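You operate a simulated robot arm through the tools that you are given. There is no shell and no other tool. Be economical: measure what you need, move in short steps, check, and stop when the job is done.

The job below is to be done with a simulated two-armed robot. You get a single attempt, and the scene is never put back.

## Task
Hold the orange clay bowl on the top of the purple-edged table steady with one hand, lift the pink card out of it with the other and set it down on the top of the purple-edged table.

The check looks at the end state, three seconds after you hand in, the way a careful person would. Anything else that was tipped, shoved, dropped, spilled or broken makes it a failure.

## Robot
Two 7-joint arms with two-finger parallel grippers on one trunk, on a base that drives. Base frame: it is fixed to the floor where the robot stands at the start and does not move with it; the origin is under the middle of the robot, x ahead of it, y to its left, z up; the surface under the hand at the start is at about z = 740. Units: mm, degrees, N and s.
The left shoulder is at the start at [20, 138, 1446], the right one opposite. Places, roughly: top of the purple-edged table [500, 600, 700]. Payload 1.57 kg a hand.
Tool frame (each hand has its own): the origin (TCP) lies between the finger pads and is the grasp point; the fingertips stand 30 mm ahead of it; z points along the fingers, y is the line along which they close. The gripper opens to 80 mm. The fingers are 17 mm wide and 12 mm thick; the gripper's body (40 by 82 mm) begins 80 mm behind the TCP.
Orientation is told as [roll, pitch, yaw] about the base's x, y, z axes, in that order, counted from this pose: with the fingers straight down and closing along the base's y, the tool's x points along the base's -x, its y along +y and its z along -z.

## Interface
- The arms move only by the tool nudge_tool. It takes "left_deltas", "right_deltas" or both (then of equal length, played together; a hand with none holds still); each is a list of rows, each an object (a shift or turn left out is 0, a gripper value left out holds the last) with "linear": the shift along the tool's x, y, z in mm, a list of three; "rotation": the turn, a rotation vector about the tool's x, y, z in degrees, a list of three; "grip": the opening, from 0 (shut) to 1 (fully open). In form: [{"linear": [x, y, z], "rotation": [wx, wy, wz], "grip": grip}, ...]. A call has 1 to 10 rows; each row shifts and turns the commanded pose from where the row before left it, along the tool's axes as they then stand. Rows are played at 5 a second. More than 50 mm and 8.6 degrees between two rows, or a gripper value outside its range, and nothing of the call is played. Where a pose cannot be reached the arm comes as near as it can. A force on the tool above 40 N (or 10 N above the force at the start of the call, whichever is more), or a blocked arm, ends the call early, and 0.2 s more pass. The fingers move at their own pace (about 45 mm/s each) and stop on an object; they squeeze with about 31 N. The grip force told is the motor's: it shows also when the fingers shut on nothing. Time passes only in rows, and 0.2 s behind the last, so rows that do not move let the fingers close. The reply holds the time, the measured pose of the TCP, the force on the tool along the base axes, the opening and the grip force, in the units named above and with some noise, with the torque about the TCP (base axes, N m) and any sound that the robot's microphone picked up, and new pictures: "views" is both (left out), scene, wrist or none (wrist: the cameras of the hands that moved).
- Cameras (640 x 400 px; columns grow to the right, rows downward): "scene" is now at [163.7, -9, 1291]; the picture's right is [-0.15, -0.99, 0.00], its down [-0.88, 0.13, -0.45] and it looks along [0.44, -0.07, -0.89] (base axes); focal length 252 px, centre (320, 200). "left" rides on the left gripper at [72, 7, -122] in its tool frame; the picture's right is [-0.09, 1.00, 0.00], its down [-0.84, -0.08, -0.54] and it looks along [-0.54, -0.05, 0.84] (tool axes); focal length 238 px, centre (320, 200). "right" rides on the right gripper at [72, -7, -122] in its tool frame; the picture's right is [0.09, 1.00, 0.00], its down [-0.84, 0.08, -0.54] and it looks along [-0.54, 0.05, 0.84] (tool axes); focal length 238 px, centre (320, 200). There is no depth. A picture from a camera that has moved, and an enlarged one, comes with that camera's place and axes in the base frame and with its lens.
- lift_body(by): slides the trunk up (or, below 0, down) by that many mm; the arms and the scene camera ride with it, the base frame stays. It gives what a move gives, with no picture.
- drive_base(legs): drives the robot by 1 to 6 legs, each [ahead, left, turn to the left] in mm, mm and degrees, along the robot's own axes; the way and the turn of a leg run together, so that a leg with both is an arc; at most 1500 mm and 180 degrees a leg. The arms and the cameras ride along, it lands a little off, and it stops where it bumps. It gives what a move gives, and a new picture of the scene camera.
- turn_head(pan, tilt): turns the head with the scene camera to pan (to the left, within 60 degrees either way) and tilt (down, from -29 to 69), counted from straight ahead of the robot. It gives what a move gives, and a new picture of the scene camera.
- enlarge(camera, box): a new picture of the part [left, top, right, bottom] of that camera's present view, enlarged. The clock stands still meanwhile.
- hand_in(): hands the job in; it is judged then, once.

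Go step by step. Nothing tells you exact positions but the pictures and the camera data: compare them with the known pose of the tool, close in by small moves and look again before you grip or let go. The budget is 120 turns and 260 pictures, counting those below and the enlarged ones. Unless the task says otherwise, let go and move clear before handing in, and close with one line.

The tools are called after "Call:" by a JSON object that holds its "method" and its "body". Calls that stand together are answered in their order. nudge_tool: Moves the arms, as the interface text tells. Its arguments: {"type":"object","properties":{"left_deltas":{"type":"array"},"right_deltas":{"type":"array"},"views":{"type":"string","enum":["both","scene","wrist","none"]}},"required":[]} The other tools are called the same way: lift_body (by) slides the trunk up or down; drive_base (legs) drives the base; turn_head (pan, tilt) turns the head that bears the scene camera; enlarge (camera, box) takes an enlarged picture of a part of a camera's view; hand_in () hands the job in.

At the start:

```text
time_s: 0.0
left_tcp_pos: [283.4, 83.2, 1076.4]
left_tcp_rot: [0.0, 0.0, -0.1]
left_force: [0.9, 0.4, 0.3]
left_wrist_torque: [0.02, -0.03, -0.01]
left_finger_gap: 79.7
left_gripper_force: 0.1
right_tcp_pos: [276.8, -212.9, 1048.2]
right_tcp_rot: [0.1, 0.0, -0.1]
right_force: [0.2, 0.1, 0.4]
right_wrist_torque: [0.0, -0.01, 0.04]
right_finger_gap: 80.1
right_gripper_force: 0.0
trunk travel left (down, up): [-821.0, 419.0]
robot x, y, heading: [-3.4, 0.2, 0.1]
head pan, tilt: [-8.6, 63.3]
```

scene: 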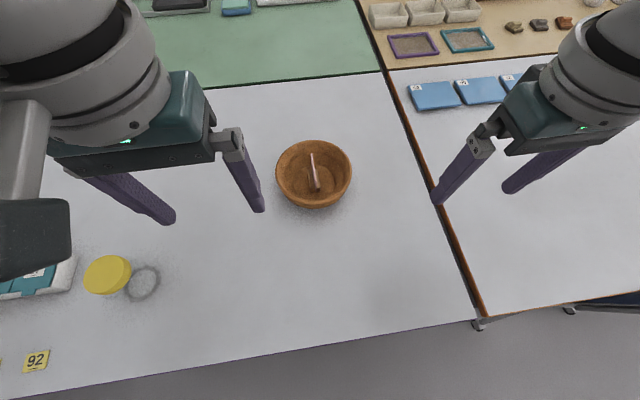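
right: 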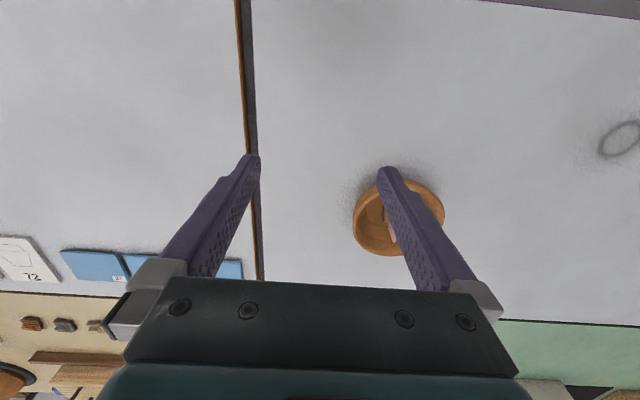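
left: 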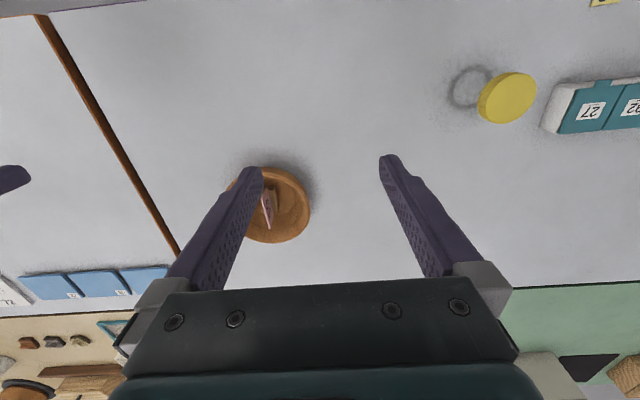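

The bowl with a pink card in front of me works out to about [510, -45], on a grey table at z≈740. The purple-edged table should be near [500, 600], so I'll look to the left to see which table is which.

Call:
{"method": "turn_head", "body": {"pan": 50, "tilt": 45}}

Call:
{"method": "turn_head", "body": {"pan": 0, "tilt": 40}}

```text
time_s: 1.3
left_tcp_pos: [284.2, 82.7, 1077.7]
left_tcp_rot: [0.0, 0.0, 0.0]
left_force: [-0.3, -0.7, -0.2]
left_wrist_torque: [0.0, -0.02, -0.03]
left_finger_gap: 79.9
left_gripper_force: 0.0
right_tcp_pos: [277.4, -212.2, 1048.4]
right_tcp_rot: [-0.1, 0.0, 0.0]
right_force: [-0.3, 0.1, -0.2]
right_wrist_torque: [0.02, -0.01, 0.03]
right_finger_gap: 80.0
right_gripper_force: 0.0
trunk travel left (down, up): [-821.0, 419.0]
robot x, y, heading: [-0.7, 1.4, 0.1]
head pan, tilt: [50.0, 45.0]
camera scene: at [154.0, 62.5, 1314.2], right [0.77, -0.64, 0.0], down [-0.46, -0.54, -0.71], along [0.45, 0.54, -0.71], focal length 252 px, centre (320, 200)
```

scene: 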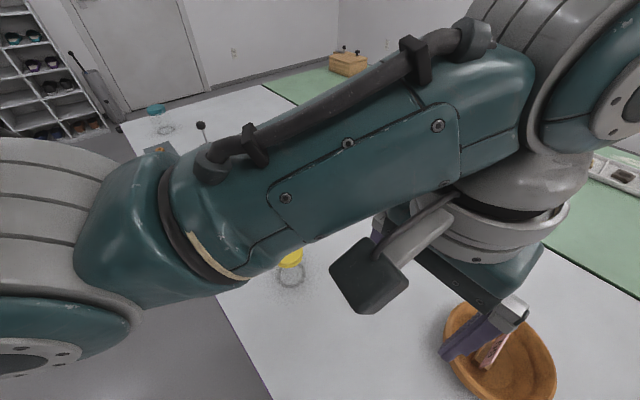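

```text
time_s: 2.5
left_tcp_pos: [283.3, 82.6, 1078.6]
left_tcp_rot: [0.0, 0.0, -0.1]
left_force: [1.1, -0.3, 0.0]
left_wrist_torque: [0.0, -0.01, 0.0]
left_finger_gap: 79.9
left_gripper_force: 0.1
right_tcp_pos: [276.6, -213.4, 1047.5]
right_tcp_rot: [-0.1, -0.1, 0.0]
right_force: [-0.4, 0.1, -0.1]
right_wrist_torque: [0.03, -0.01, -0.01]
right_finger_gap: 80.0
right_gripper_force: 0.1
trunk travel left (down, up): [-821.0, 419.0]
robot x, y, heading: [2.8, -1.6, 0.3]
head pan, tilt: [0.0, 40.0]
camera scene: at [186.7, 0.4, 1321.5], right [0.0, -1.0, 0.0], down [-0.64, 0.0, -0.77], along [0.77, 0.0, -0.64], focal length 252 px, centre (320, 200)
```

scene: 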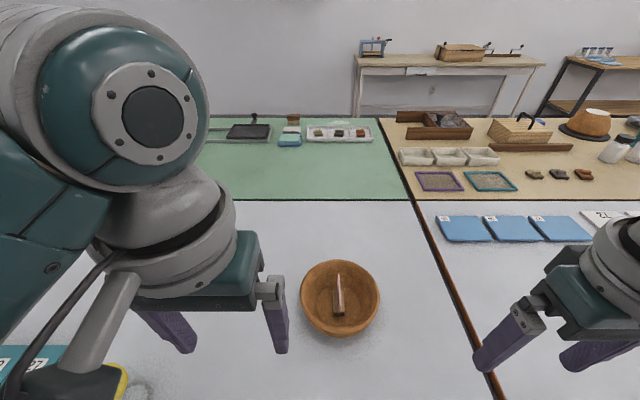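

The grey table spans roughly x 150–850 and y from -200 leftwards, which fits the named table. I'll look down at its front edge to check the colour.

Call:
{"method": "turn_head", "body": {"pan": 0, "tilt": 69}}

Call:
{"method": "enlarge", "body": {"camera": "scene", "box": [240, 60, 480, 210]}}

Call:
{"method": "enlarge", "body": {"camera": "left", "box": [180, 130, 380, 255]}}

```text
time_s: 3.4
left_tcp_pos: [283.7, 83.6, 1077.2]
left_tcp_rot: [0.0, 0.1, 0.0]
left_force: [-0.3, 0.8, 0.2]
left_wrist_torque: [0.02, 0.01, 0.01]
left_finger_gap: 80.0
left_gripper_force: 0.0
right_tcp_pos: [276.3, -213.4, 1049.6]
right_tcp_rot: [0.0, 0.0, 0.0]
right_force: [0.6, -0.2, -0.1]
right_wrist_torque: [-0.03, 0.0, 0.01]
right_finger_gap: 80.0
right_gripper_force: 0.0
trunk travel left (down, up): [-821.0, 419.0]
robot x, y, heading: [-3.2, 0.6, -0.1]
head pan, tilt: [0.0, 68.8]
camera scene: at [157.6, 0.3, 1285.4], right [0.0, -1.0, 0.0], down [-0.93, 0.0, -0.36], along [0.36, 0.0, -0.93], focal length 252 px, centre (320, 200)
```

scene: 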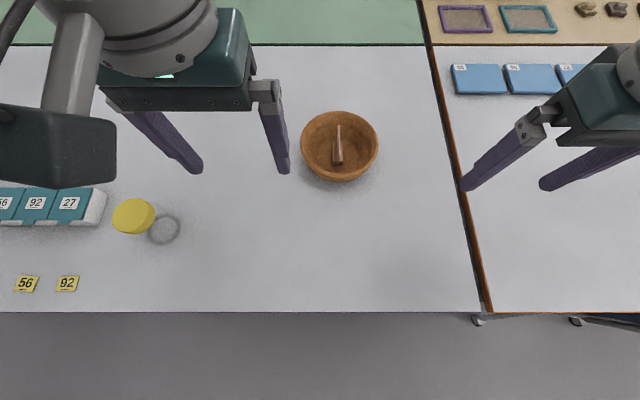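

```text
2.67 times, centred on (360, 135) of scene
camera zoom: at [157.6, 0.3, 1285.4], right [0.0, -1.0, 0.0], down [-0.93, 0.0, -0.36], along [0.36, 0.0, -0.93], focal length 671 px, centre (213, 373)
```

zoom: 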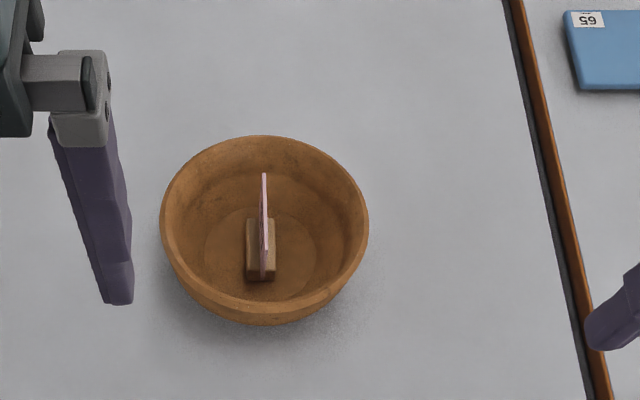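

```text
3.20 times, centred on (280, 192) of left
camera zoom: at [211.6, 89.4, 1199.1], right [0.09, 1.0, 0.0], down [0.84, -0.08, 0.54], along [0.54, -0.05, -0.84], focal length 763 px, centre (448, 224)
```

zoom: 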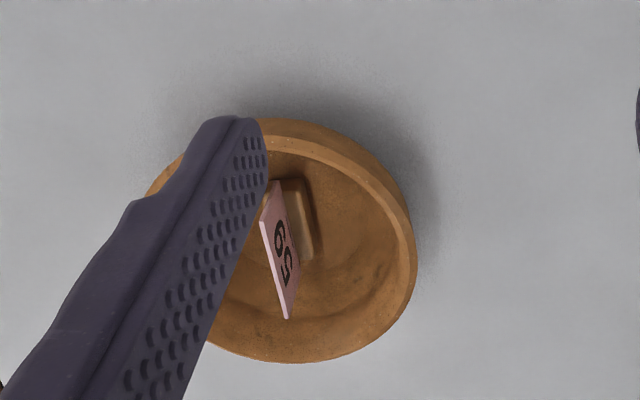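

The pink card (number 59 or 65) stands in a small wooden block inside the bowl, with its faces toward ±y. The bowl's rim is about 180 mm across, centred near [487, -44, 790]. I'll raise both hands, then lower the trunk so they can reach further forward.

Call:
{"method": "nudge_tool", "body": {"left_deltas": [{"linear": [0, 0, -40]}, {"linear": [0, 0, -40]}, {"linear": [0, 0, -40]}], "right_deltas": [{"linear": [0, 0, -40]}, {"linear": [0, 0, -40]}, {"linear": [0, 0, -40]}], "views": "none"}}

Call:
{"method": "lift_body", "body": {"by": -300}}

Call:
{"method": "turn_head", "body": {"pan": 0, "tilt": 50}}

```text
time_s: 4.2
left_tcp_pos: [281.1, 82.0, 1199.1]
left_tcp_rot: [0.1, 0.0, 0.1]
left_force: [0.1, -0.4, -1.0]
left_wrist_torque: [0.01, -0.05, -0.03]
left_finger_gap: 80.1
left_gripper_force: 0.0
right_tcp_pos: [273.9, -212.3, 1167.4]
right_tcp_rot: [-0.1, 0.0, -0.1]
right_force: [-0.2, 0.0, -0.1]
right_wrist_torque: [0.0, -0.05, -0.01]
right_finger_gap: 80.2
right_gripper_force: 0.1
trunk travel left (down, up): [-821.0, 419.0]
robot x, y, heading: [-1.5, 3.5, 0.0]
head pan, tilt: [0.0, 68.8]
```

```text
time_s: 7.2
left_tcp_pos: [281.7, 83.7, 898.5]
left_tcp_rot: [-0.1, 0.0, 0.0]
left_force: [0.6, 0.0, -0.9]
left_wrist_torque: [0.01, -0.02, -0.02]
left_finger_gap: 79.9
left_gripper_force: 0.0
right_tcp_pos: [274.0, -212.7, 867.5]
right_tcp_rot: [-0.1, -0.1, -0.1]
right_force: [-1.6, 0.7, -0.2]
right_wrist_torque: [-0.01, 0.01, 0.01]
right_finger_gap: 79.9
right_gripper_force: 0.0
trunk travel left (down, up): [-521.0, 719.0]
robot x, y, heading: [2.6, 0.4, -0.1]
head pan, tilt: [0.0, 68.8]
```

```text
time_s: 8.0
left_tcp_pos: [281.7, 82.0, 898.9]
left_tcp_rot: [0.0, 0.0, 0.1]
left_force: [0.1, 0.8, 0.7]
left_wrist_torque: [0.0, -0.01, -0.01]
left_finger_gap: 80.1
left_gripper_force: 0.0
right_tcp_pos: [274.5, -212.4, 867.4]
right_tcp_rot: [0.0, 0.0, 0.1]
right_force: [0.8, -0.2, 0.2]
right_wrist_torque: [0.01, -0.04, 0.04]
right_finger_gap: 80.0
right_gripper_force: 0.0
trunk travel left (down, up): [-521.0, 719.0]
robot x, y, heading: [0.7, 1.4, 0.2]
head pan, tilt: [0.0, 50.0]
camera scene: at [178.6, 0.3, 1007.2], right [0.0, -1.0, 0.0], down [-0.77, 0.0, -0.64], along [0.64, 0.0, -0.77], focal length 252 px, centre (320, 200)
```

scene: 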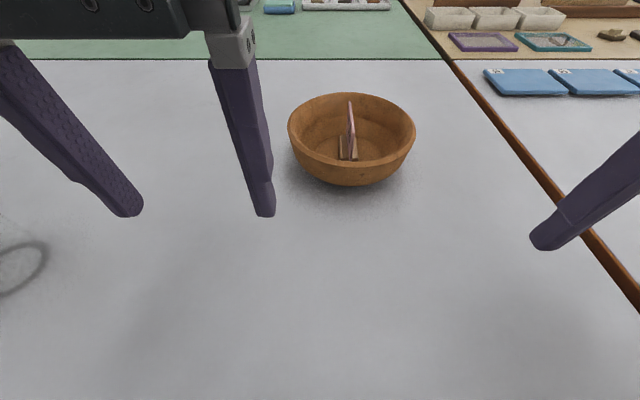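

I now have a lower view of the bowl. I'll enlarge it to measure the rim and the card.

Call:
{"method": "enlarge", "body": {"camera": "scene", "box": [272, 80, 432, 200]}}

Call:
{"method": "enlarge", "body": {"camera": "left", "box": [120, 120, 400, 320]}}

Call:
{"method": "enlarge", "body": {"camera": "right", "box": [300, 120, 640, 332]}}

```text
3.33 times, centred on (352, 140) of scene
camera zoom: at [178.6, 0.3, 1007.2], right [0.0, -1.0, 0.0], down [-0.77, 0.0, -0.64], along [0.64, 0.0, -0.77], focal length 839 px, centre (213, 400)
```

zoom: 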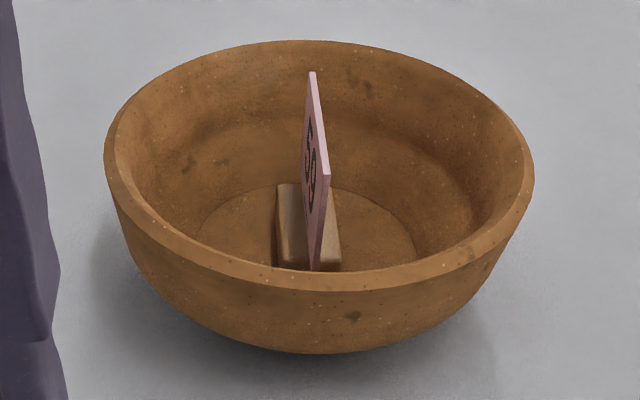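

```text
2.00 times, centred on (260, 220) of left
camera zoom: at [210.4, 88.1, 1020.7], right [0.09, 1.0, 0.0], down [0.84, -0.08, 0.54], along [0.54, -0.05, -0.84], focal length 477 px, centre (440, 160)
```

zoom: 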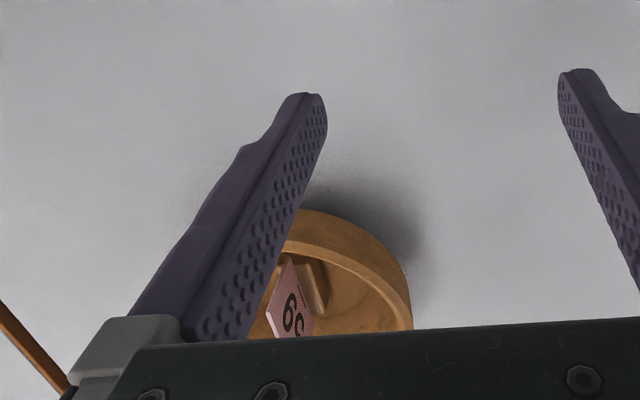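

```text
1.88 times, centred on (470, 226) of right
camera zoom: at [201.9, -219.9, 989.2], right [-0.09, 1.0, 0.0], down [0.84, 0.08, 0.54], along [0.54, 0.05, -0.84], focal length 449 px, centre (38, 151)
```

zoom: 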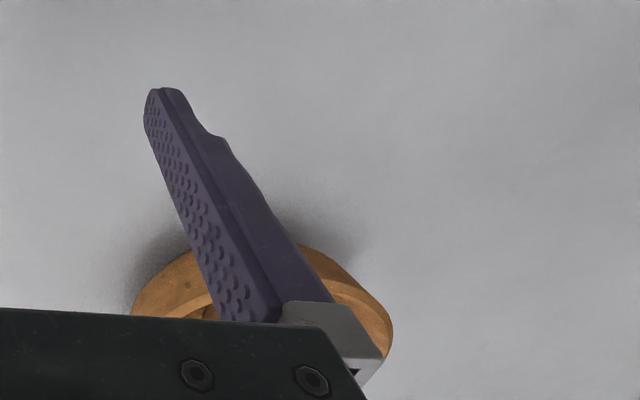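

By my measurements the rim is at z≈809 with its centre at about [481, -42] and a radius of about 84. The card stands upright at y≈-43, x 446–518, with its top at z≈819. I'll tilt the right hand 25° outward so it matches the flared wall, and bring it above the right rim.

Call:
{"method": "nudge_tool", "body": {"right_deltas": [{"rotation": [-8.33, 0, 0]}, {"rotation": [-8.33, 0, 0]}, {"rotation": [-8.33, 0, 0]}, {"linear": [-41.6, 10.4, 4.6]}, {"linear": [-41.6, 10.4, 4.6]}, {"linear": [-41.6, 10.4, 4.6]}, {"linear": [-41.6, 10.4, 4.6]}, {"linear": [-41.6, 10.4, 4.6]}, {}]}}

```text
time_s: 10.0
left_tcp_pos: [282.2, 81.4, 899.4]
left_tcp_rot: [0.0, 0.0, 0.0]
left_force: [0.7, 0.7, 0.3]
left_wrist_torque: [-0.01, -0.03, -0.03]
left_finger_gap: 80.1
left_gripper_force: 0.1
right_tcp_pos: [471.9, -153.9, 867.3]
right_tcp_rot: [24.9, -0.3, 0.2]
right_force: [0.2, 0.6, 0.2]
right_wrist_torque: [-0.04, 0.04, 0.01]
right_finger_gap: 80.0
right_gripper_force: 0.1
right hand out of reach, approached as far as the arm can: row 8
trunk travel left (down, up): [-521.0, 719.0]
robot x, y, heading: [0.7, 0.7, 0.1]
head pan, tilt: [0.0, 50.0]
camera scene: at [178.7, 0.3, 1007.3], right [0.0, -1.0, 0.0], down [-0.77, 0.0, -0.64], along [0.64, 0.0, -0.77], focal length 252 px, centre (320, 200)
camera right: at [399.5, -212.3, 975.0], right [-0.1, 0.9, 0.42], down [0.84, -0.16, 0.53], along [0.54, 0.4, -0.74], focal length 238 px, centre (320, 200)
```

scene: 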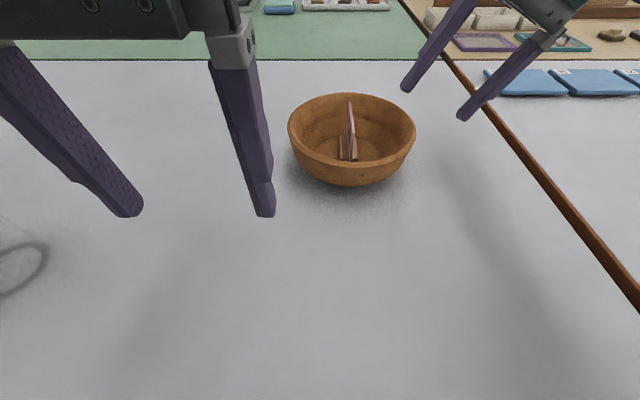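
right: 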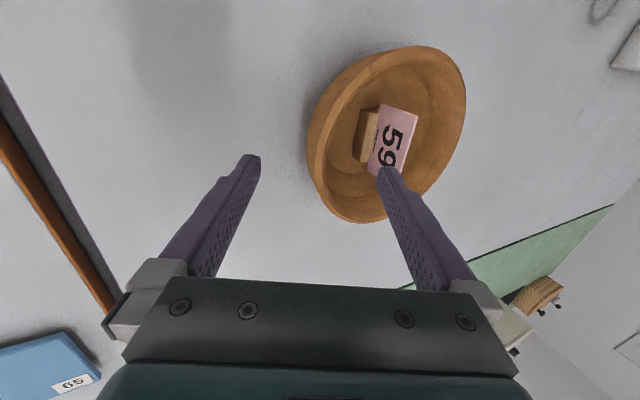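

The right hand stopped just short, at x≈472. I'll raise both hands and lower the trunk another 100 mm to gain reach.

Call:
{"method": "nudge_tool", "body": {"left_deltas": [{"linear": [0, 0, -30]}, {"linear": [0, 0, -30]}, {"linear": [0, 0, -30]}], "right_deltas": [{"linear": [0, 15, -33]}, {"linear": [0, 15, -33]}, {"linear": [0, 15, -33]}], "views": "none"}}

Call:
{"method": "lift_body", "body": {"by": -100}}

```text
time_s: 10.8
left_tcp_pos: [280.2, 80.9, 989.1]
left_tcp_rot: [0.0, 0.0, -0.1]
left_force: [0.3, 0.3, -0.6]
left_wrist_torque: [-0.01, -0.01, 0.0]
left_finger_gap: 80.0
left_gripper_force: 0.1
right_tcp_pos: [472.6, -157.2, 977.9]
right_tcp_rot: [24.9, 0.0, 0.0]
right_force: [-0.1, -0.3, 0.1]
right_wrist_torque: [-0.02, -0.03, 0.0]
right_finger_gap: 79.9
right_gripper_force: 0.0
trunk travel left (down, up): [-521.0, 719.0]
robot x, y, heading: [-1.1, 1.5, 0.0]
head pan, tilt: [0.0, 50.0]
```

```text
time_s: 12.1
left_tcp_pos: [279.5, 80.5, 888.5]
left_tcp_rot: [-0.1, 0.1, -0.1]
left_force: [0.6, 0.8, 0.5]
left_wrist_torque: [0.01, -0.04, -0.01]
left_finger_gap: 80.0
left_gripper_force: 0.0
right_tcp_pos: [473.2, -158.8, 878.8]
right_tcp_rot: [25.0, 0.0, 0.0]
right_force: [0.2, -0.4, -0.5]
right_wrist_torque: [0.03, -0.02, 0.02]
right_finger_gap: 80.2
right_gripper_force: 0.1
trunk travel left (down, up): [-421.0, 819.0]
robot x, y, heading: [0.9, -0.4, -0.0]
head pan, tilt: [0.0, 50.0]
```

Call:
{"method": "enlarge", "body": {"camera": "right", "box": [220, 20, 500, 240]}}

Call:
{"method": "enlarge", "body": {"camera": "scene", "box": [260, 0, 520, 160]}}

```text
1.82 times, centred on (360, 130) of right
camera zoom: at [400.6, -215.3, 985.3], right [-0.09, 0.9, 0.42], down [0.84, -0.16, 0.52], along [0.54, 0.4, -0.74], focal length 433 px, centre (247, 327)
```

zoom: 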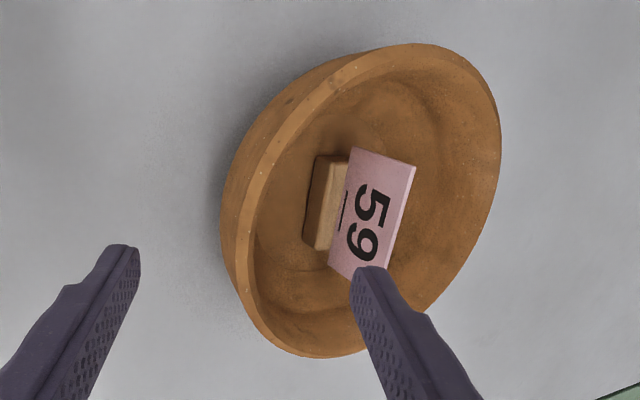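

```text
2.46 times, centred on (390, 80) of scene
camera zoom: at [178.8, 0.3, 907.3], right [0.0, -1.0, 0.0], down [-0.77, 0.0, -0.64], along [0.64, 0.0, -0.77], focal length 620 px, centre (148, 495)
```

zoom: 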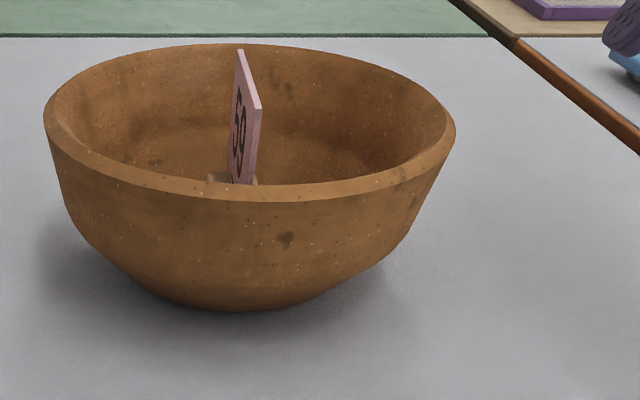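

The right-hand view puts the outer rim at y≈-128, so the middle of the wall is at about y=-124, z=809. I'll part-close the right gripper and go most of the way down, then look.

Call:
{"method": "nudge_tool", "body": {"right_deltas": [{"linear": [-2, 1, 20], "grip": 0.6}, {"linear": [-2, 1, 20]}, {"linear": [-1, 0, 15]}, {}]}}

Call:
{"method": "enlarge", "body": {"camera": "right", "box": [200, 60, 440, 240]}}

Call:
{"method": "enlarge", "body": {"camera": "scene", "box": [260, 0, 520, 160]}}

```text
time_s: 13.1
left_tcp_pos: [280.9, 81.5, 888.5]
left_tcp_rot: [-0.2, 0.1, 0.0]
left_force: [-0.6, 0.3, -0.2]
left_wrist_torque: [-0.03, 0.02, -0.06]
left_finger_gap: 80.1
left_gripper_force: 0.1
right_tcp_pos: [477.4, -132.7, 828.6]
right_tcp_rot: [24.9, 0.0, 0.0]
right_force: [-0.5, -1.4, 0.2]
right_wrist_torque: [-0.02, 0.02, -0.01]
right_finger_gap: 47.9
right_gripper_force: 0.2
trunk travel left (down, up): [-421.0, 819.0]
robot x, y, heading: [-0.1, 0.4, -0.1]
head pan, tilt: [0.0, 50.0]
camera scene: at [178.7, 0.2, 907.3], right [0.0, -1.0, 0.0], down [-0.77, 0.0, -0.64], along [0.64, 0.0, -0.77], focal length 252 px, centre (320, 200)
camera right: at [405.0, -191.3, 936.0], right [-0.09, 0.9, 0.42], down [0.84, -0.16, 0.52], along [0.54, 0.4, -0.74], focal length 238 px, centre (320, 200)
```

scene: 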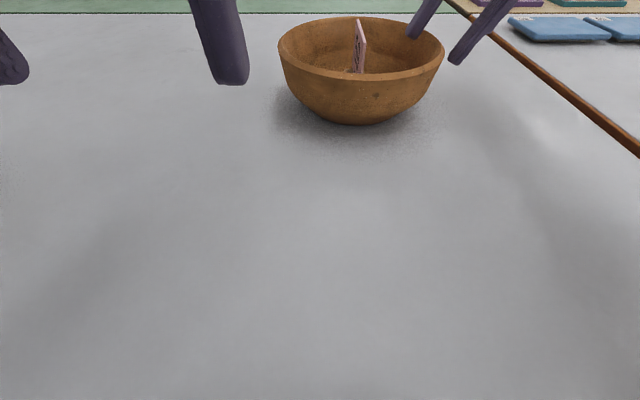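
right: 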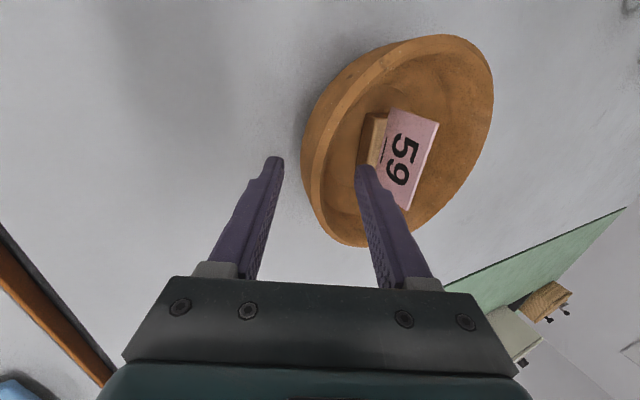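

```text
2.22 times, centred on (320, 150) of right
camera zoom: at [405.0, -191.3, 936.0], right [-0.09, 0.9, 0.42], down [0.84, -0.16, 0.52], along [0.54, 0.4, -0.74], focal length 530 px, centre (320, 311)
```

zoom: 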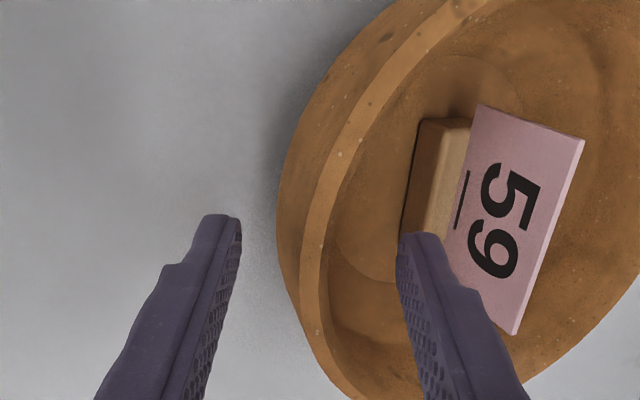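

```text
2.46 times, centred on (390, 80) of scene
camera zoom: at [178.7, 0.2, 907.3], right [0.0, -1.0, 0.0], down [-0.77, 0.0, -0.64], along [0.64, 0.0, -0.77], focal length 620 px, centre (148, 495)
```

zoom: 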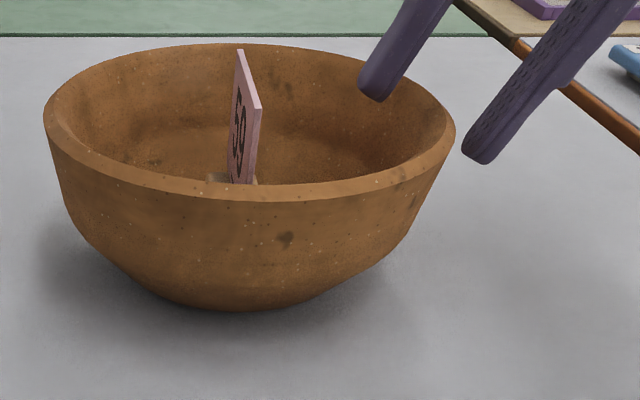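

The rim sits midway between the fingertips. I'll go down the remaining 28 mm.

Call:
{"method": "nudge_tool", "body": {"right_deltas": [{"linear": [0, 0, 10]}, {"linear": [0, 0, 10]}, {"linear": [0, 0, 8]}, {}], "views": "wrist"}}

Call:
{"method": "enlarge", "body": {"camera": "scene", "box": [260, 0, 520, 160]}}

```text
time_s: 14.1
left_tcp_pos: [279.6, 80.0, 888.3]
left_tcp_rot: [-0.1, 0.0, 0.0]
left_force: [0.9, -0.3, -1.1]
left_wrist_torque: [0.0, 0.0, -0.02]
left_finger_gap: 80.0
left_gripper_force: 0.2
right_tcp_pos: [478.1, -121.3, 803.0]
right_tcp_rot: [25.0, 0.0, 0.0]
right_force: [-0.5, -0.1, 0.2]
right_wrist_torque: [0.01, -0.04, 0.01]
right_finger_gap: 47.8
right_gripper_force: 0.0
trunk travel left (down, up): [-421.0, 819.0]
robot x, y, heading: [1.6, 1.1, -0.1]
head pan, tilt: [0.0, 50.0]
camera right: at [405.5, -179.0, 911.2], right [-0.09, 0.9, 0.42], down [0.84, -0.16, 0.52], along [0.54, 0.4, -0.74], focal length 238 px, centre (320, 200)
```

right: 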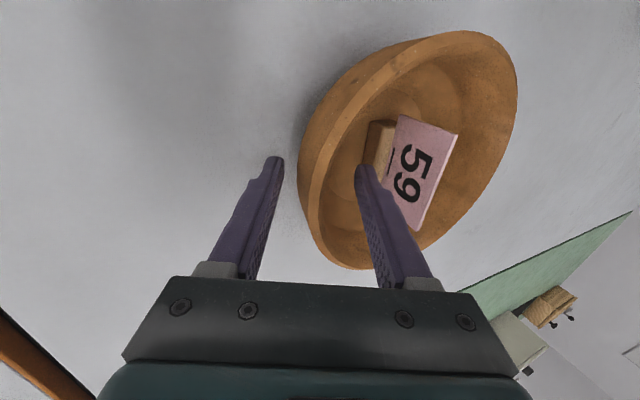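

```text
2.46 times, centred on (390, 80) of scene
camera zoom: at [178.7, 0.3, 907.3], right [0.0, -1.0, 0.0], down [-0.77, 0.0, -0.64], along [0.64, 0.0, -0.77], focal length 620 px, centre (148, 495)
```

zoom: 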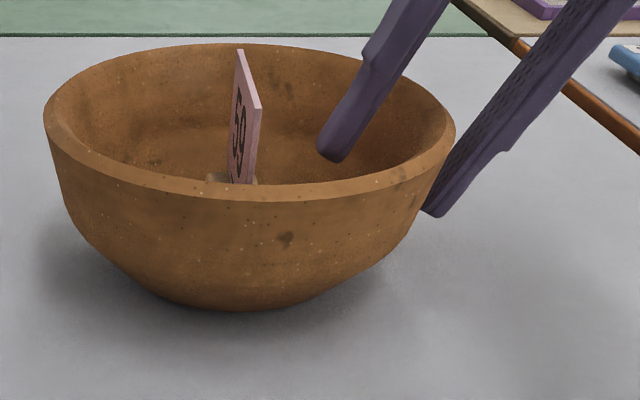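

The hand looks slightly too far inward. I'll zoom in on the wrist view before closing.

Call:
{"method": "enlarge", "body": {"camera": "right", "box": [250, 130, 390, 230]}}

Call:
{"method": "enlarge", "body": {"camera": "scene", "box": [370, 0, 490, 100]}}

```text
4.00 times, centred on (320, 180) of right
camera zoom: at [405.5, -179.0, 911.2], right [-0.09, 0.9, 0.42], down [0.84, -0.16, 0.52], along [0.54, 0.4, -0.74], focal length 953 px, centre (320, 280)
```

zoom: 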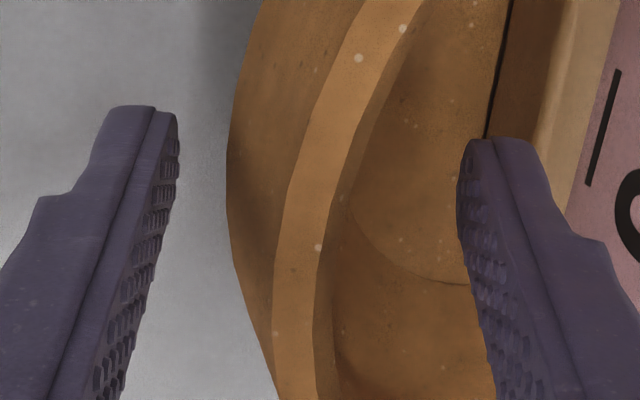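

```text
4.00 times, centred on (430, 50) of scene
camera zoom: at [178.7, 0.3, 907.3], right [0.0, -1.0, 0.0], down [-0.77, 0.0, -0.64], along [0.64, 0.0, -0.77], focal length 1007 px, centre (-120, 800)
```

zoom: 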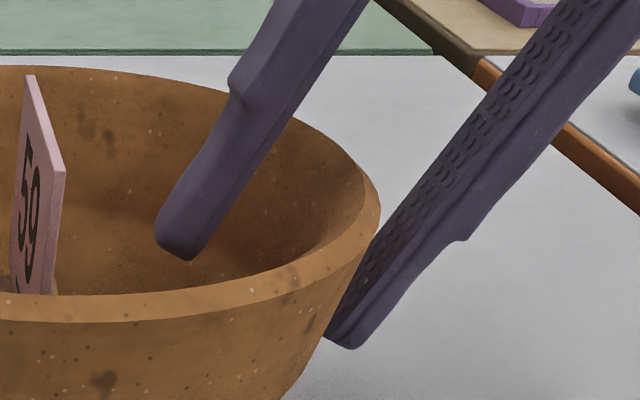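

The wall is a little steeper than my tilt and sits about 3 mm outward of centre. I'll reduce the tilt by 8°, shift the hand outward, and then close gently.

Call:
{"method": "nudge_tool", "body": {"right_deltas": [{"linear": [0, -3, -3]}, {"rotation": [4, 0, 0]}, {"rotation": [4, 0, 0]}, {}], "views": "none"}}

Call:
{"method": "enlarge", "body": {"camera": "right", "box": [250, 130, 390, 230]}}

Call:
{"method": "enlarge", "body": {"camera": "scene", "box": [370, 0, 490, 100]}}

```text
time_s: 15.1
left_tcp_pos: [281.2, 80.3, 888.9]
left_tcp_rot: [0.0, 0.0, 0.1]
left_force: [-0.6, -0.1, 0.5]
left_wrist_torque: [0.0, 0.02, -0.01]
left_finger_gap: 80.2
left_gripper_force: 0.1
right_tcp_pos: [477.6, -124.7, 805.5]
right_tcp_rot: [16.9, 0.0, 0.0]
right_force: [-0.1, 1.2, 0.0]
right_wrist_torque: [-0.01, -0.01, 0.01]
right_finger_gap: 47.9
right_gripper_force: 0.1
trunk travel left (down, up): [-421.0, 819.0]
robot x, y, heading: [-1.0, 0.8, -0.1]
head pan, tilt: [0.0, 50.0]
```

```text
4.00 times, centred on (320, 180) of right
camera zoom: at [405.0, -166.7, 919.9], right [-0.09, 0.95, 0.29], down [0.84, -0.08, 0.54], along [0.54, 0.29, -0.79], focal length 953 px, centre (320, 280)
```

zoom: 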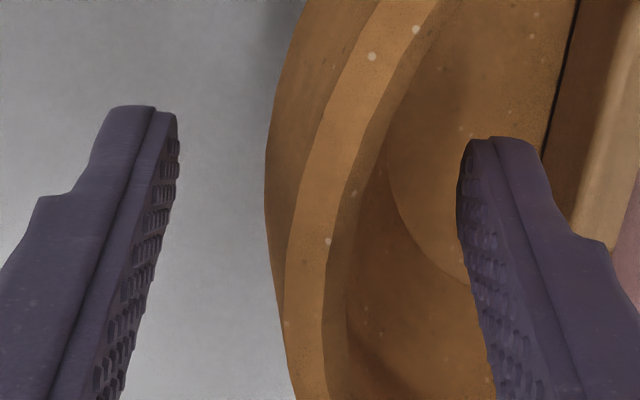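

```text
4.00 times, centred on (430, 50) of scene
camera zoom: at [178.6, 0.2, 907.3], right [0.0, -1.0, 0.0], down [-0.77, 0.0, -0.64], along [0.64, 0.0, -0.77], focal length 1007 px, centre (-120, 800)
```

zoom: 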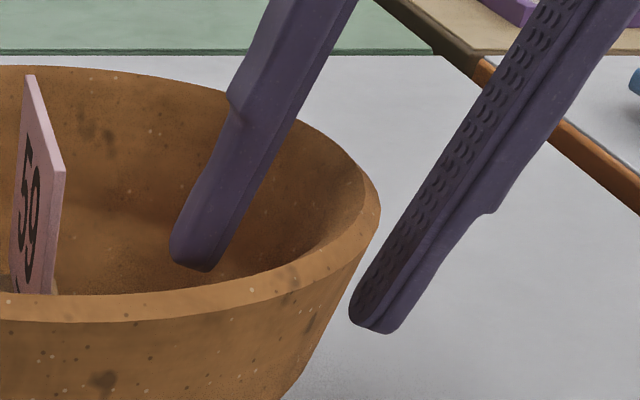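

Now it's well matched. I'll shift 1.5 mm more and close in stages.

Call:
{"method": "nudge_tool", "body": {"right_deltas": [{"linear": [0, -1.5, 0], "grip": 0.35}, {"grip": 0.25}, {"grip": 0.18}, {"grip": 0.12}, {"grip": 0.05}, {"grip": 0}, {}, {}]}}

Call:
{"method": "enlarge", "body": {"camera": "scene", "box": [260, 0, 520, 160]}}

```text
time_s: 16.9
left_tcp_pos: [280.0, 81.2, 888.3]
left_tcp_rot: [0.0, 0.0, 0.0]
left_force: [-0.4, -1.2, -0.3]
left_wrist_torque: [0.0, 0.0, -0.04]
left_finger_gap: 80.0
left_gripper_force: 0.0
right_tcp_pos: [478.5, -126.9, 805.0]
right_tcp_rot: [16.9, 0.1, 0.0]
right_force: [-0.4, -0.8, -5.6]
right_wrist_torque: [-0.53, 0.03, 0.02]
right_finger_gap: 12.3
right_gripper_force: 30.0
trunk travel left (down, up): [-421.0, 819.0]
robot x, y, heading: [-0.8, 0.7, 0.3]
head pan, tilt: [0.0, 50.0]
camera scene: at [178.1, 0.3, 907.2], right [0.0, -1.0, 0.0], down [-0.77, 0.0, -0.64], along [0.64, 0.0, -0.77], focal length 252 px, centre (320, 200)
camera right: at [404.5, -168.5, 919.0], right [-0.09, 0.95, 0.29], down [0.84, -0.08, 0.54], along [0.54, 0.29, -0.79], focal length 238 px, centre (320, 200)
```

scene: 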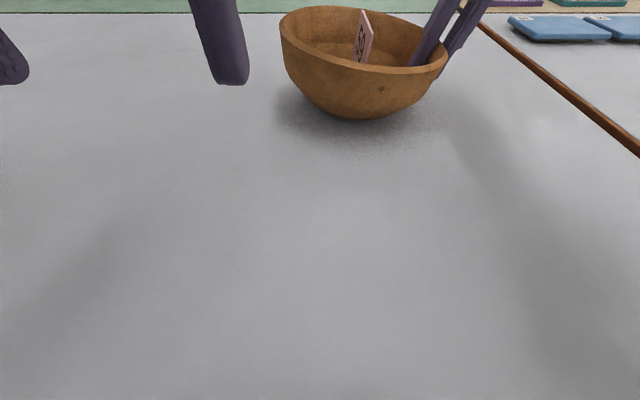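
right: 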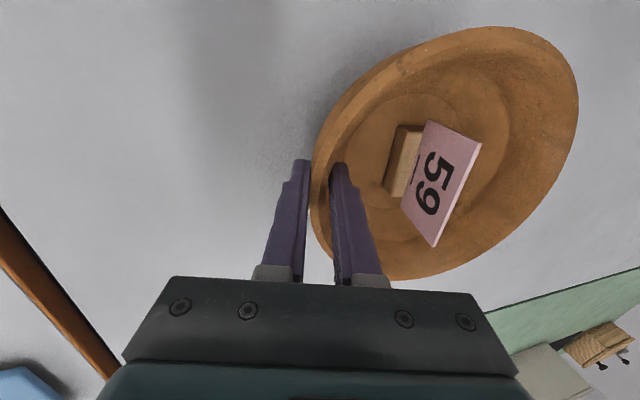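

```text
2.46 times, centred on (390, 80) of scene
camera zoom: at [178.1, 0.3, 907.2], right [0.0, -1.0, 0.0], down [-0.77, 0.0, -0.64], along [0.64, 0.0, -0.77], focal length 620 px, centre (148, 495)
```

zoom: 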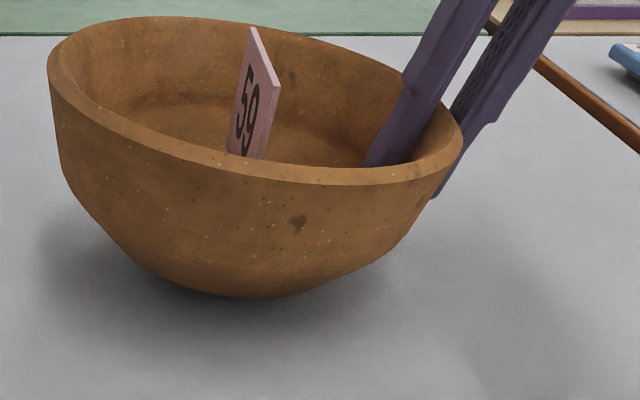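

The fingers lined themselves up with a steeper wall and tipped the bowl about 6°, so the hand is now carrying its weight. I'll rotate the hand back in small steps to level it and watch the force.

Call:
{"method": "nudge_tool", "body": {"right_deltas": [{"rotation": [1, 0, 0]}, {"rotation": [1, 0, 0]}, {"rotation": [1, 0, 0]}, {"rotation": [1, 0, 0]}, {}], "views": "none"}}

Call:
{"method": "enlarge", "body": {"camera": "scene", "box": [260, 0, 520, 160]}}

```text
time_s: 18.1
left_tcp_pos: [279.9, 81.2, 888.6]
left_tcp_rot: [0.0, 0.0, 0.0]
left_force: [-0.5, -0.9, 0.4]
left_wrist_torque: [0.03, 0.03, 0.0]
left_finger_gap: 79.9
left_gripper_force: 0.0
right_tcp_pos: [477.6, -126.9, 804.2]
right_tcp_rot: [12.9, 0.1, -0.1]
right_force: [0.3, 0.2, -5.4]
right_wrist_torque: [-0.46, -0.03, 0.0]
right_finger_gap: 12.3
right_gripper_force: 29.4
trunk travel left (down, up): [-421.0, 819.0]
robot x, y, heading: [-0.5, -1.9, -0.0]
head pan, tilt: [0.0, 50.0]
```

```text
2.46 times, centred on (390, 80) of scene
camera zoom: at [178.1, 0.4, 907.2], right [0.0, -1.0, 0.0], down [-0.77, 0.0, -0.64], along [0.64, 0.0, -0.77], focal length 620 px, centre (148, 495)
```

zoom: 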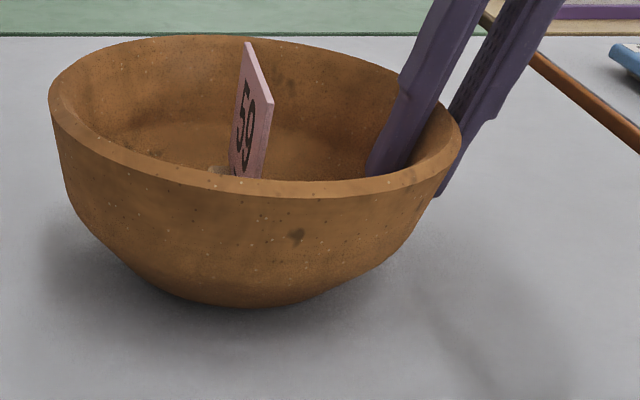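

It's still fully held by the hand, with about 2° of tilt left. I'll continue.

Call:
{"method": "nudge_tool", "body": {"right_deltas": [{"rotation": [1, 0, 0]}, {"rotation": [0.7, 0, 0]}, {"rotation": [0.5, 0, 0]}, {}], "views": "none"}}

Call:
{"method": "enlarge", "body": {"camera": "scene", "box": [260, 0, 520, 160]}}

```text
time_s: 19.1
left_tcp_pos: [279.9, 79.4, 889.3]
left_tcp_rot: [0.1, 0.1, -0.1]
left_force: [0.5, -0.6, -0.3]
left_wrist_torque: [-0.01, -0.01, -0.01]
left_finger_gap: 80.0
left_gripper_force: 0.1
right_tcp_pos: [479.4, -126.2, 806.8]
right_tcp_rot: [10.8, 0.0, 0.0]
right_force: [-3.9, 0.9, 2.8]
right_wrist_torque: [-0.07, 0.31, 0.1]
right_finger_gap: 12.4
right_gripper_force: 29.2
trunk travel left (down, up): [-421.0, 819.0]
robot x, y, heading: [0.1, 0.9, 0.0]
head pan, tilt: [0.0, 50.0]
```

```text
2.46 times, centred on (390, 80) of scene
camera zoom: at [178.2, 0.4, 907.3], right [0.0, -1.0, 0.0], down [-0.77, 0.0, -0.64], along [0.64, 0.0, -0.77], focal length 620 px, centre (148, 495)
```

zoom: 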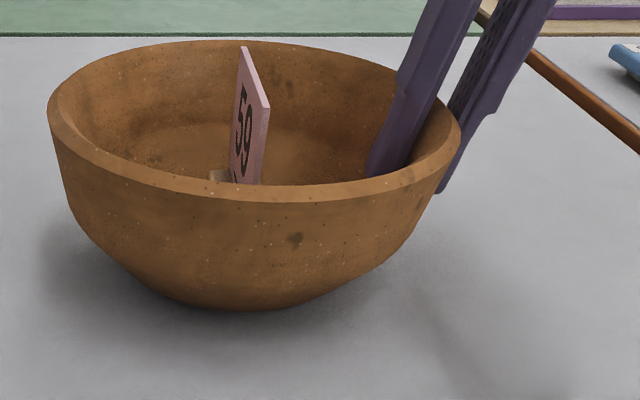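

The bowl is level again and resting on the table, still held. The card is at y≈-45, x 445–521, top at z≈819. I'll bring the left hand above it, pitched 20° so the wrists stay clear of each other.

Call:
{"method": "nudge_tool", "body": {"left_deltas": [{"rotation": [0, -8, 0], "grip": 0.5}, {"rotation": [0, -8, 0]}, {"rotation": [0, -4, 0]}, {"linear": [-31.4, -20.8, 12.3]}, {"linear": [-31.4, -20.8, 12.3]}, {"linear": [-31.4, -20.8, 12.3]}, {"linear": [-31.4, -20.8, 12.3]}, {"linear": [-31.4, -20.8, 12.3]}, {"linear": [-31.4, -20.8, 12.3]}, {}]}}

```text
time_s: 21.3
left_tcp_pos: [484.0, -41.0, 885.4]
left_tcp_rot: [0.0, -20.2, -0.3]
left_force: [-0.1, 0.6, -0.2]
left_wrist_torque: [-0.02, -0.04, 0.02]
left_finger_gap: 40.0
left_gripper_force: 0.0
right_tcp_pos: [480.0, -127.7, 805.8]
right_tcp_rot: [10.6, -0.2, -0.1]
right_force: [-1.7, -3.4, 10.7]
right_wrist_torque: [0.03, 0.39, 0.09]
right_finger_gap: 12.5
right_gripper_force: 29.3
trunk travel left (down, up): [-421.0, 819.0]
robot x, y, heading: [3.5, 1.2, 0.3]
head pan, tilt: [0.0, 50.0]
camera scene: at [179.0, -0.7, 907.3], right [0.0, -1.0, 0.0], down [-0.77, 0.0, -0.64], along [0.64, 0.0, -0.77], focal length 252 px, centre (320, 200)
camera left: at [374.9, -35.2, 975.6], right [0.09, 1.0, 0.03], down [0.6, -0.08, 0.8], along [0.8, -0.05, -0.6], focal length 238 px, centre (320, 200)
```

scene: 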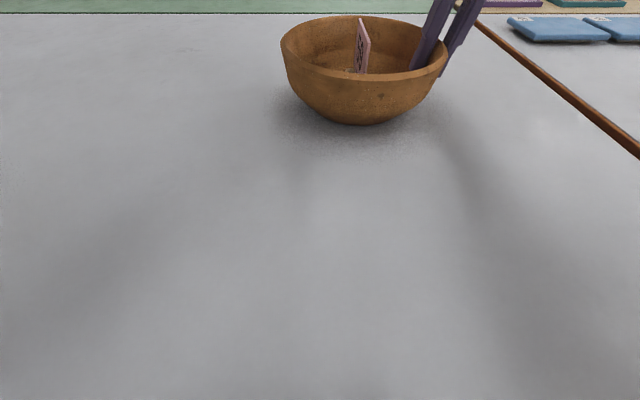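
left: 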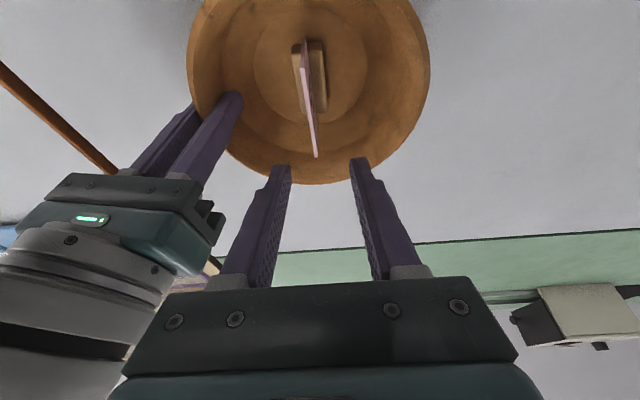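

The card's plane is at y≈-46, centred at x≈482. I'll shift the left hand by -5 mm and go halfway down.

Call:
{"method": "nudge_tool", "body": {"left_deltas": [{"linear": [4, -2.5, 11]}, {"linear": [4, -2.5, 11]}, {"linear": [4, 0, 11]}, {}], "views": "wrist"}}

Call:
{"method": "enlarge", "body": {"camera": "left", "box": [230, 30, 410, 200]}}

```text
time_s: 22.3
left_tcp_pos: [482.6, -47.9, 848.4]
left_tcp_rot: [-0.1, -20.0, 0.0]
left_force: [0.4, 0.7, 0.2]
left_wrist_torque: [-0.01, -0.01, -0.02]
left_finger_gap: 40.3
left_gripper_force: 0.0
right_tcp_pos: [479.4, -128.0, 804.8]
right_tcp_rot: [10.6, 0.0, 0.0]
right_force: [-0.8, -4.9, 7.3]
right_wrist_torque: [-0.26, 0.24, 0.11]
right_finger_gap: 12.5
right_gripper_force: 29.3
trunk travel left (down, up): [-421.0, 819.0]
robot x, y, heading: [-2.0, -0.7, 0.0]
head pan, tilt: [0.0, 50.0]
camera left: at [373.7, -41.1, 938.4], right [0.09, 1.0, 0.03], down [0.6, -0.08, 0.8], along [0.79, -0.05, -0.6], focal length 238 px, centre (320, 200)
```

left: 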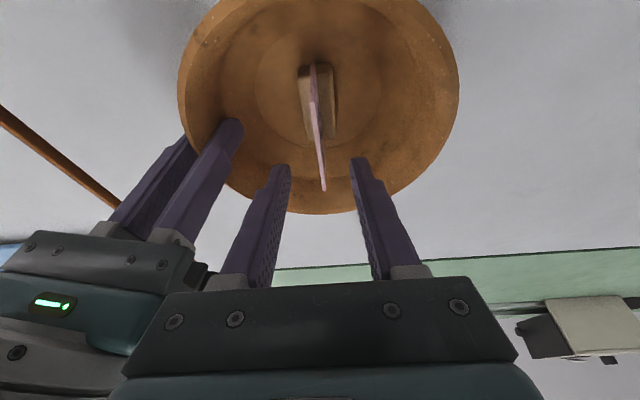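

```text
2.35 times, centred on (320, 115) of left
camera zoom: at [373.7, -41.1, 938.4], right [0.09, 1.0, 0.03], down [0.6, -0.08, 0.8], along [0.79, -0.05, -0.6], focal length 561 px, centre (320, 400)
```

zoom: 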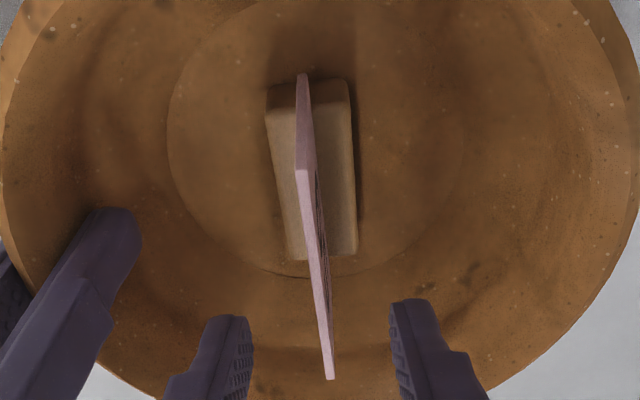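

The card is centred between the fingers and parallel to them. I'll go down the last 31 mm and then close.

Call:
{"method": "nudge_tool", "body": {"left_deltas": [{"linear": [4, 0, 11]}, {"linear": [4, 0, 11]}, {"linear": [2.6, 0, 7]}, {}], "views": "wrist"}}

Call:
{"method": "enlarge", "body": {"camera": "scene", "box": [260, 0, 520, 160]}}

```text
time_s: 23.3
left_tcp_pos: [482.6, -48.8, 819.1]
left_tcp_rot: [0.0, -20.0, 0.1]
left_force: [-0.1, -0.5, 0.5]
left_wrist_torque: [0.0, -0.01, -0.03]
left_finger_gap: 39.9
left_gripper_force: 0.0
right_tcp_pos: [480.1, -127.2, 805.5]
right_tcp_rot: [10.8, 0.1, -0.1]
right_force: [0.9, -2.8, 2.5]
right_wrist_torque: [-0.34, 0.11, 0.01]
right_finger_gap: 12.5
right_gripper_force: 29.8
trunk travel left (down, up): [-421.0, 819.0]
robot x, y, heading: [2.1, -2.5, -0.1]
head pan, tilt: [0.0, 50.0]
camera left: at [373.8, -42.1, 907.8], right [0.09, 1.0, 0.03], down [0.6, -0.08, 0.8], along [0.8, -0.05, -0.6], focal length 238 px, centre (320, 200)
```

left: 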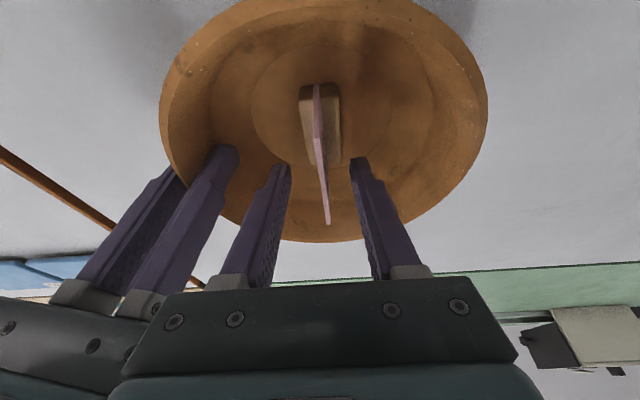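

```text
2.46 times, centred on (390, 80) of scene
camera zoom: at [179.2, -0.6, 907.4], right [0.0, -1.0, 0.0], down [-0.77, 0.0, -0.64], along [0.64, 0.0, -0.77], focal length 620 px, centre (148, 495)
```

zoom: 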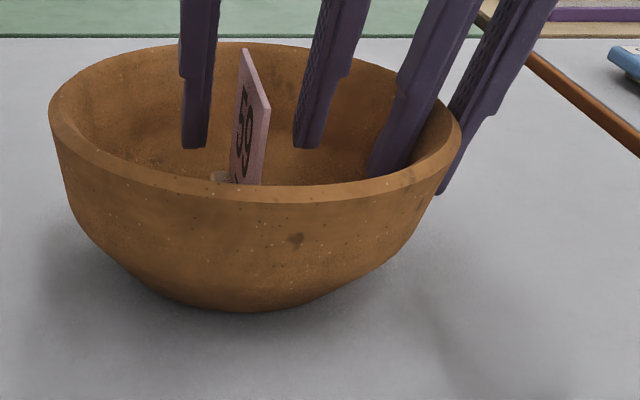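

The fingers straddle the card, centred to within a millimetre or so. I'll close in stages.

Call:
{"method": "nudge_tool", "body": {"left_deltas": [{"linear": [0, 1, 0], "grip": 0.3}, {"grip": 0.2}, {"grip": 0.12}, {"grip": 0.06}, {"grip": 0}, {}, {}], "views": "wrist"}}

Call:
{"method": "enlarge", "body": {"camera": "scene", "box": [260, 0, 520, 160]}}

```text
time_s: 24.9
left_tcp_pos: [482.5, -47.9, 818.9]
left_tcp_rot: [-0.1, -20.2, 0.0]
left_force: [0.6, 0.2, 1.2]
left_wrist_torque: [0.01, 0.01, 0.01]
left_finger_gap: 2.0
left_gripper_force: 23.5
right_tcp_pos: [479.2, -126.1, 805.8]
right_tcp_rot: [10.7, 0.0, 0.0]
right_force: [1.4, -3.5, 0.0]
right_wrist_torque: [-0.43, 0.05, 0.0]
right_finger_gap: 12.2
right_gripper_force: 29.5
trunk travel left (down, up): [-421.0, 819.0]
robot x, y, heading: [1.0, -1.1, -0.2]
head pan, tilt: [0.0, 50.0]
camera left: at [373.7, -41.5, 907.9], right [0.09, 1.0, 0.03], down [0.6, -0.08, 0.8], along [0.8, -0.05, -0.6], focal length 238 px, centre (320, 200)
```

left: 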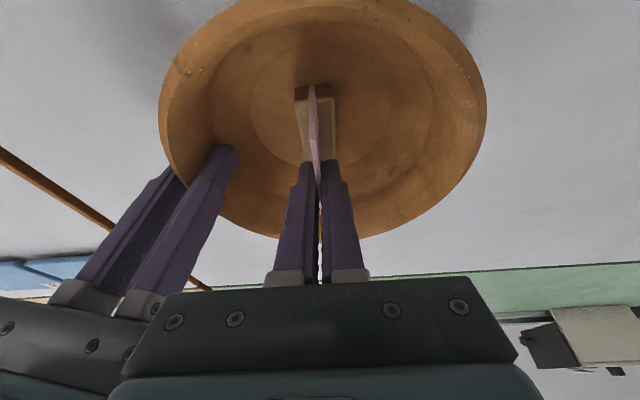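

```text
2.46 times, centred on (390, 80) of scene
camera zoom: at [179.1, -0.4, 907.4], right [0.0, -1.0, 0.0], down [-0.77, 0.0, -0.64], along [0.64, 0.0, -0.77], focal length 620 px, centre (148, 495)
```

zoom: 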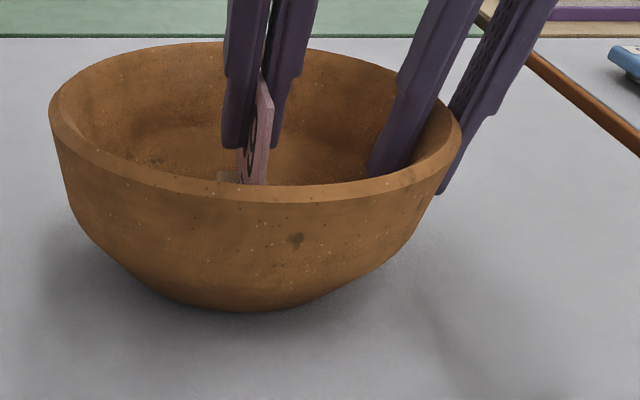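

The card is gripped, with a 2 mm gap. I'll lift straight up slowly and watch the forces.

Call:
{"method": "nudge_tool", "body": {"left_deltas": [{"linear": [-1.7, 0, -4.7]}, {"linear": [-1.7, 0, -4.7]}, {"linear": [-1.7, 0, -4.7]}, {"linear": [-1.7, 0, -4.7]}, {"linear": [-1.7, 0, -4.7]}, {"linear": [-1.7, 0, -4.7]}, {}], "views": "wrist"}}

Call:
{"method": "enlarge", "body": {"camera": "scene", "box": [260, 0, 520, 160]}}

```text
time_s: 26.5
left_tcp_pos: [483.7, -48.8, 847.0]
left_tcp_rot: [-0.1, -20.0, 0.0]
left_force: [0.4, 0.2, -0.5]
left_wrist_torque: [-0.03, 0.03, -0.03]
left_finger_gap: 2.1
left_gripper_force: 24.3
right_tcp_pos: [479.4, -127.0, 805.3]
right_tcp_rot: [10.6, 0.0, 0.0]
right_force: [1.1, -2.1, 1.6]
right_wrist_torque: [-0.33, 0.05, -0.01]
right_finger_gap: 12.5
right_gripper_force: 29.4
trunk travel left (down, up): [-421.0, 819.0]
robot x, y, heading: [0.9, 0.1, 0.0]
head pan, tilt: [0.0, 50.0]
camera left: at [373.9, -42.1, 937.3], right [0.09, 1.0, 0.03], down [0.6, -0.08, 0.8], along [0.79, -0.05, -0.6], focal length 238 px, centre (320, 200)
```

left: 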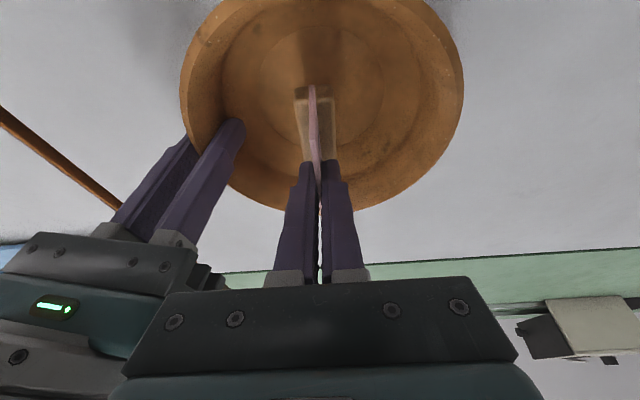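

```text
2.46 times, centred on (390, 80) of scene
camera zoom: at [179.0, -0.3, 907.4], right [0.0, -1.0, 0.0], down [-0.77, 0.0, -0.64], along [0.64, 0.0, -0.77], focal length 620 px, centre (148, 495)
```

zoom: 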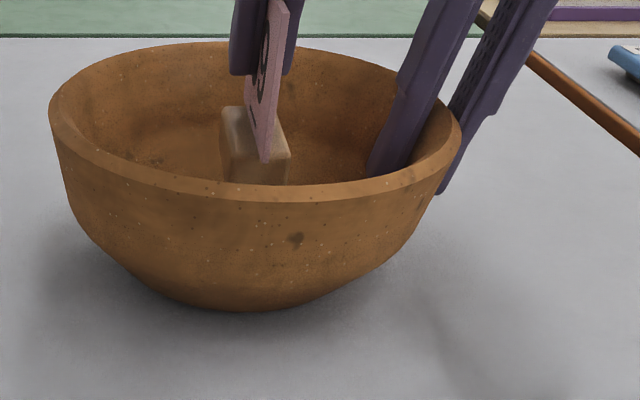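

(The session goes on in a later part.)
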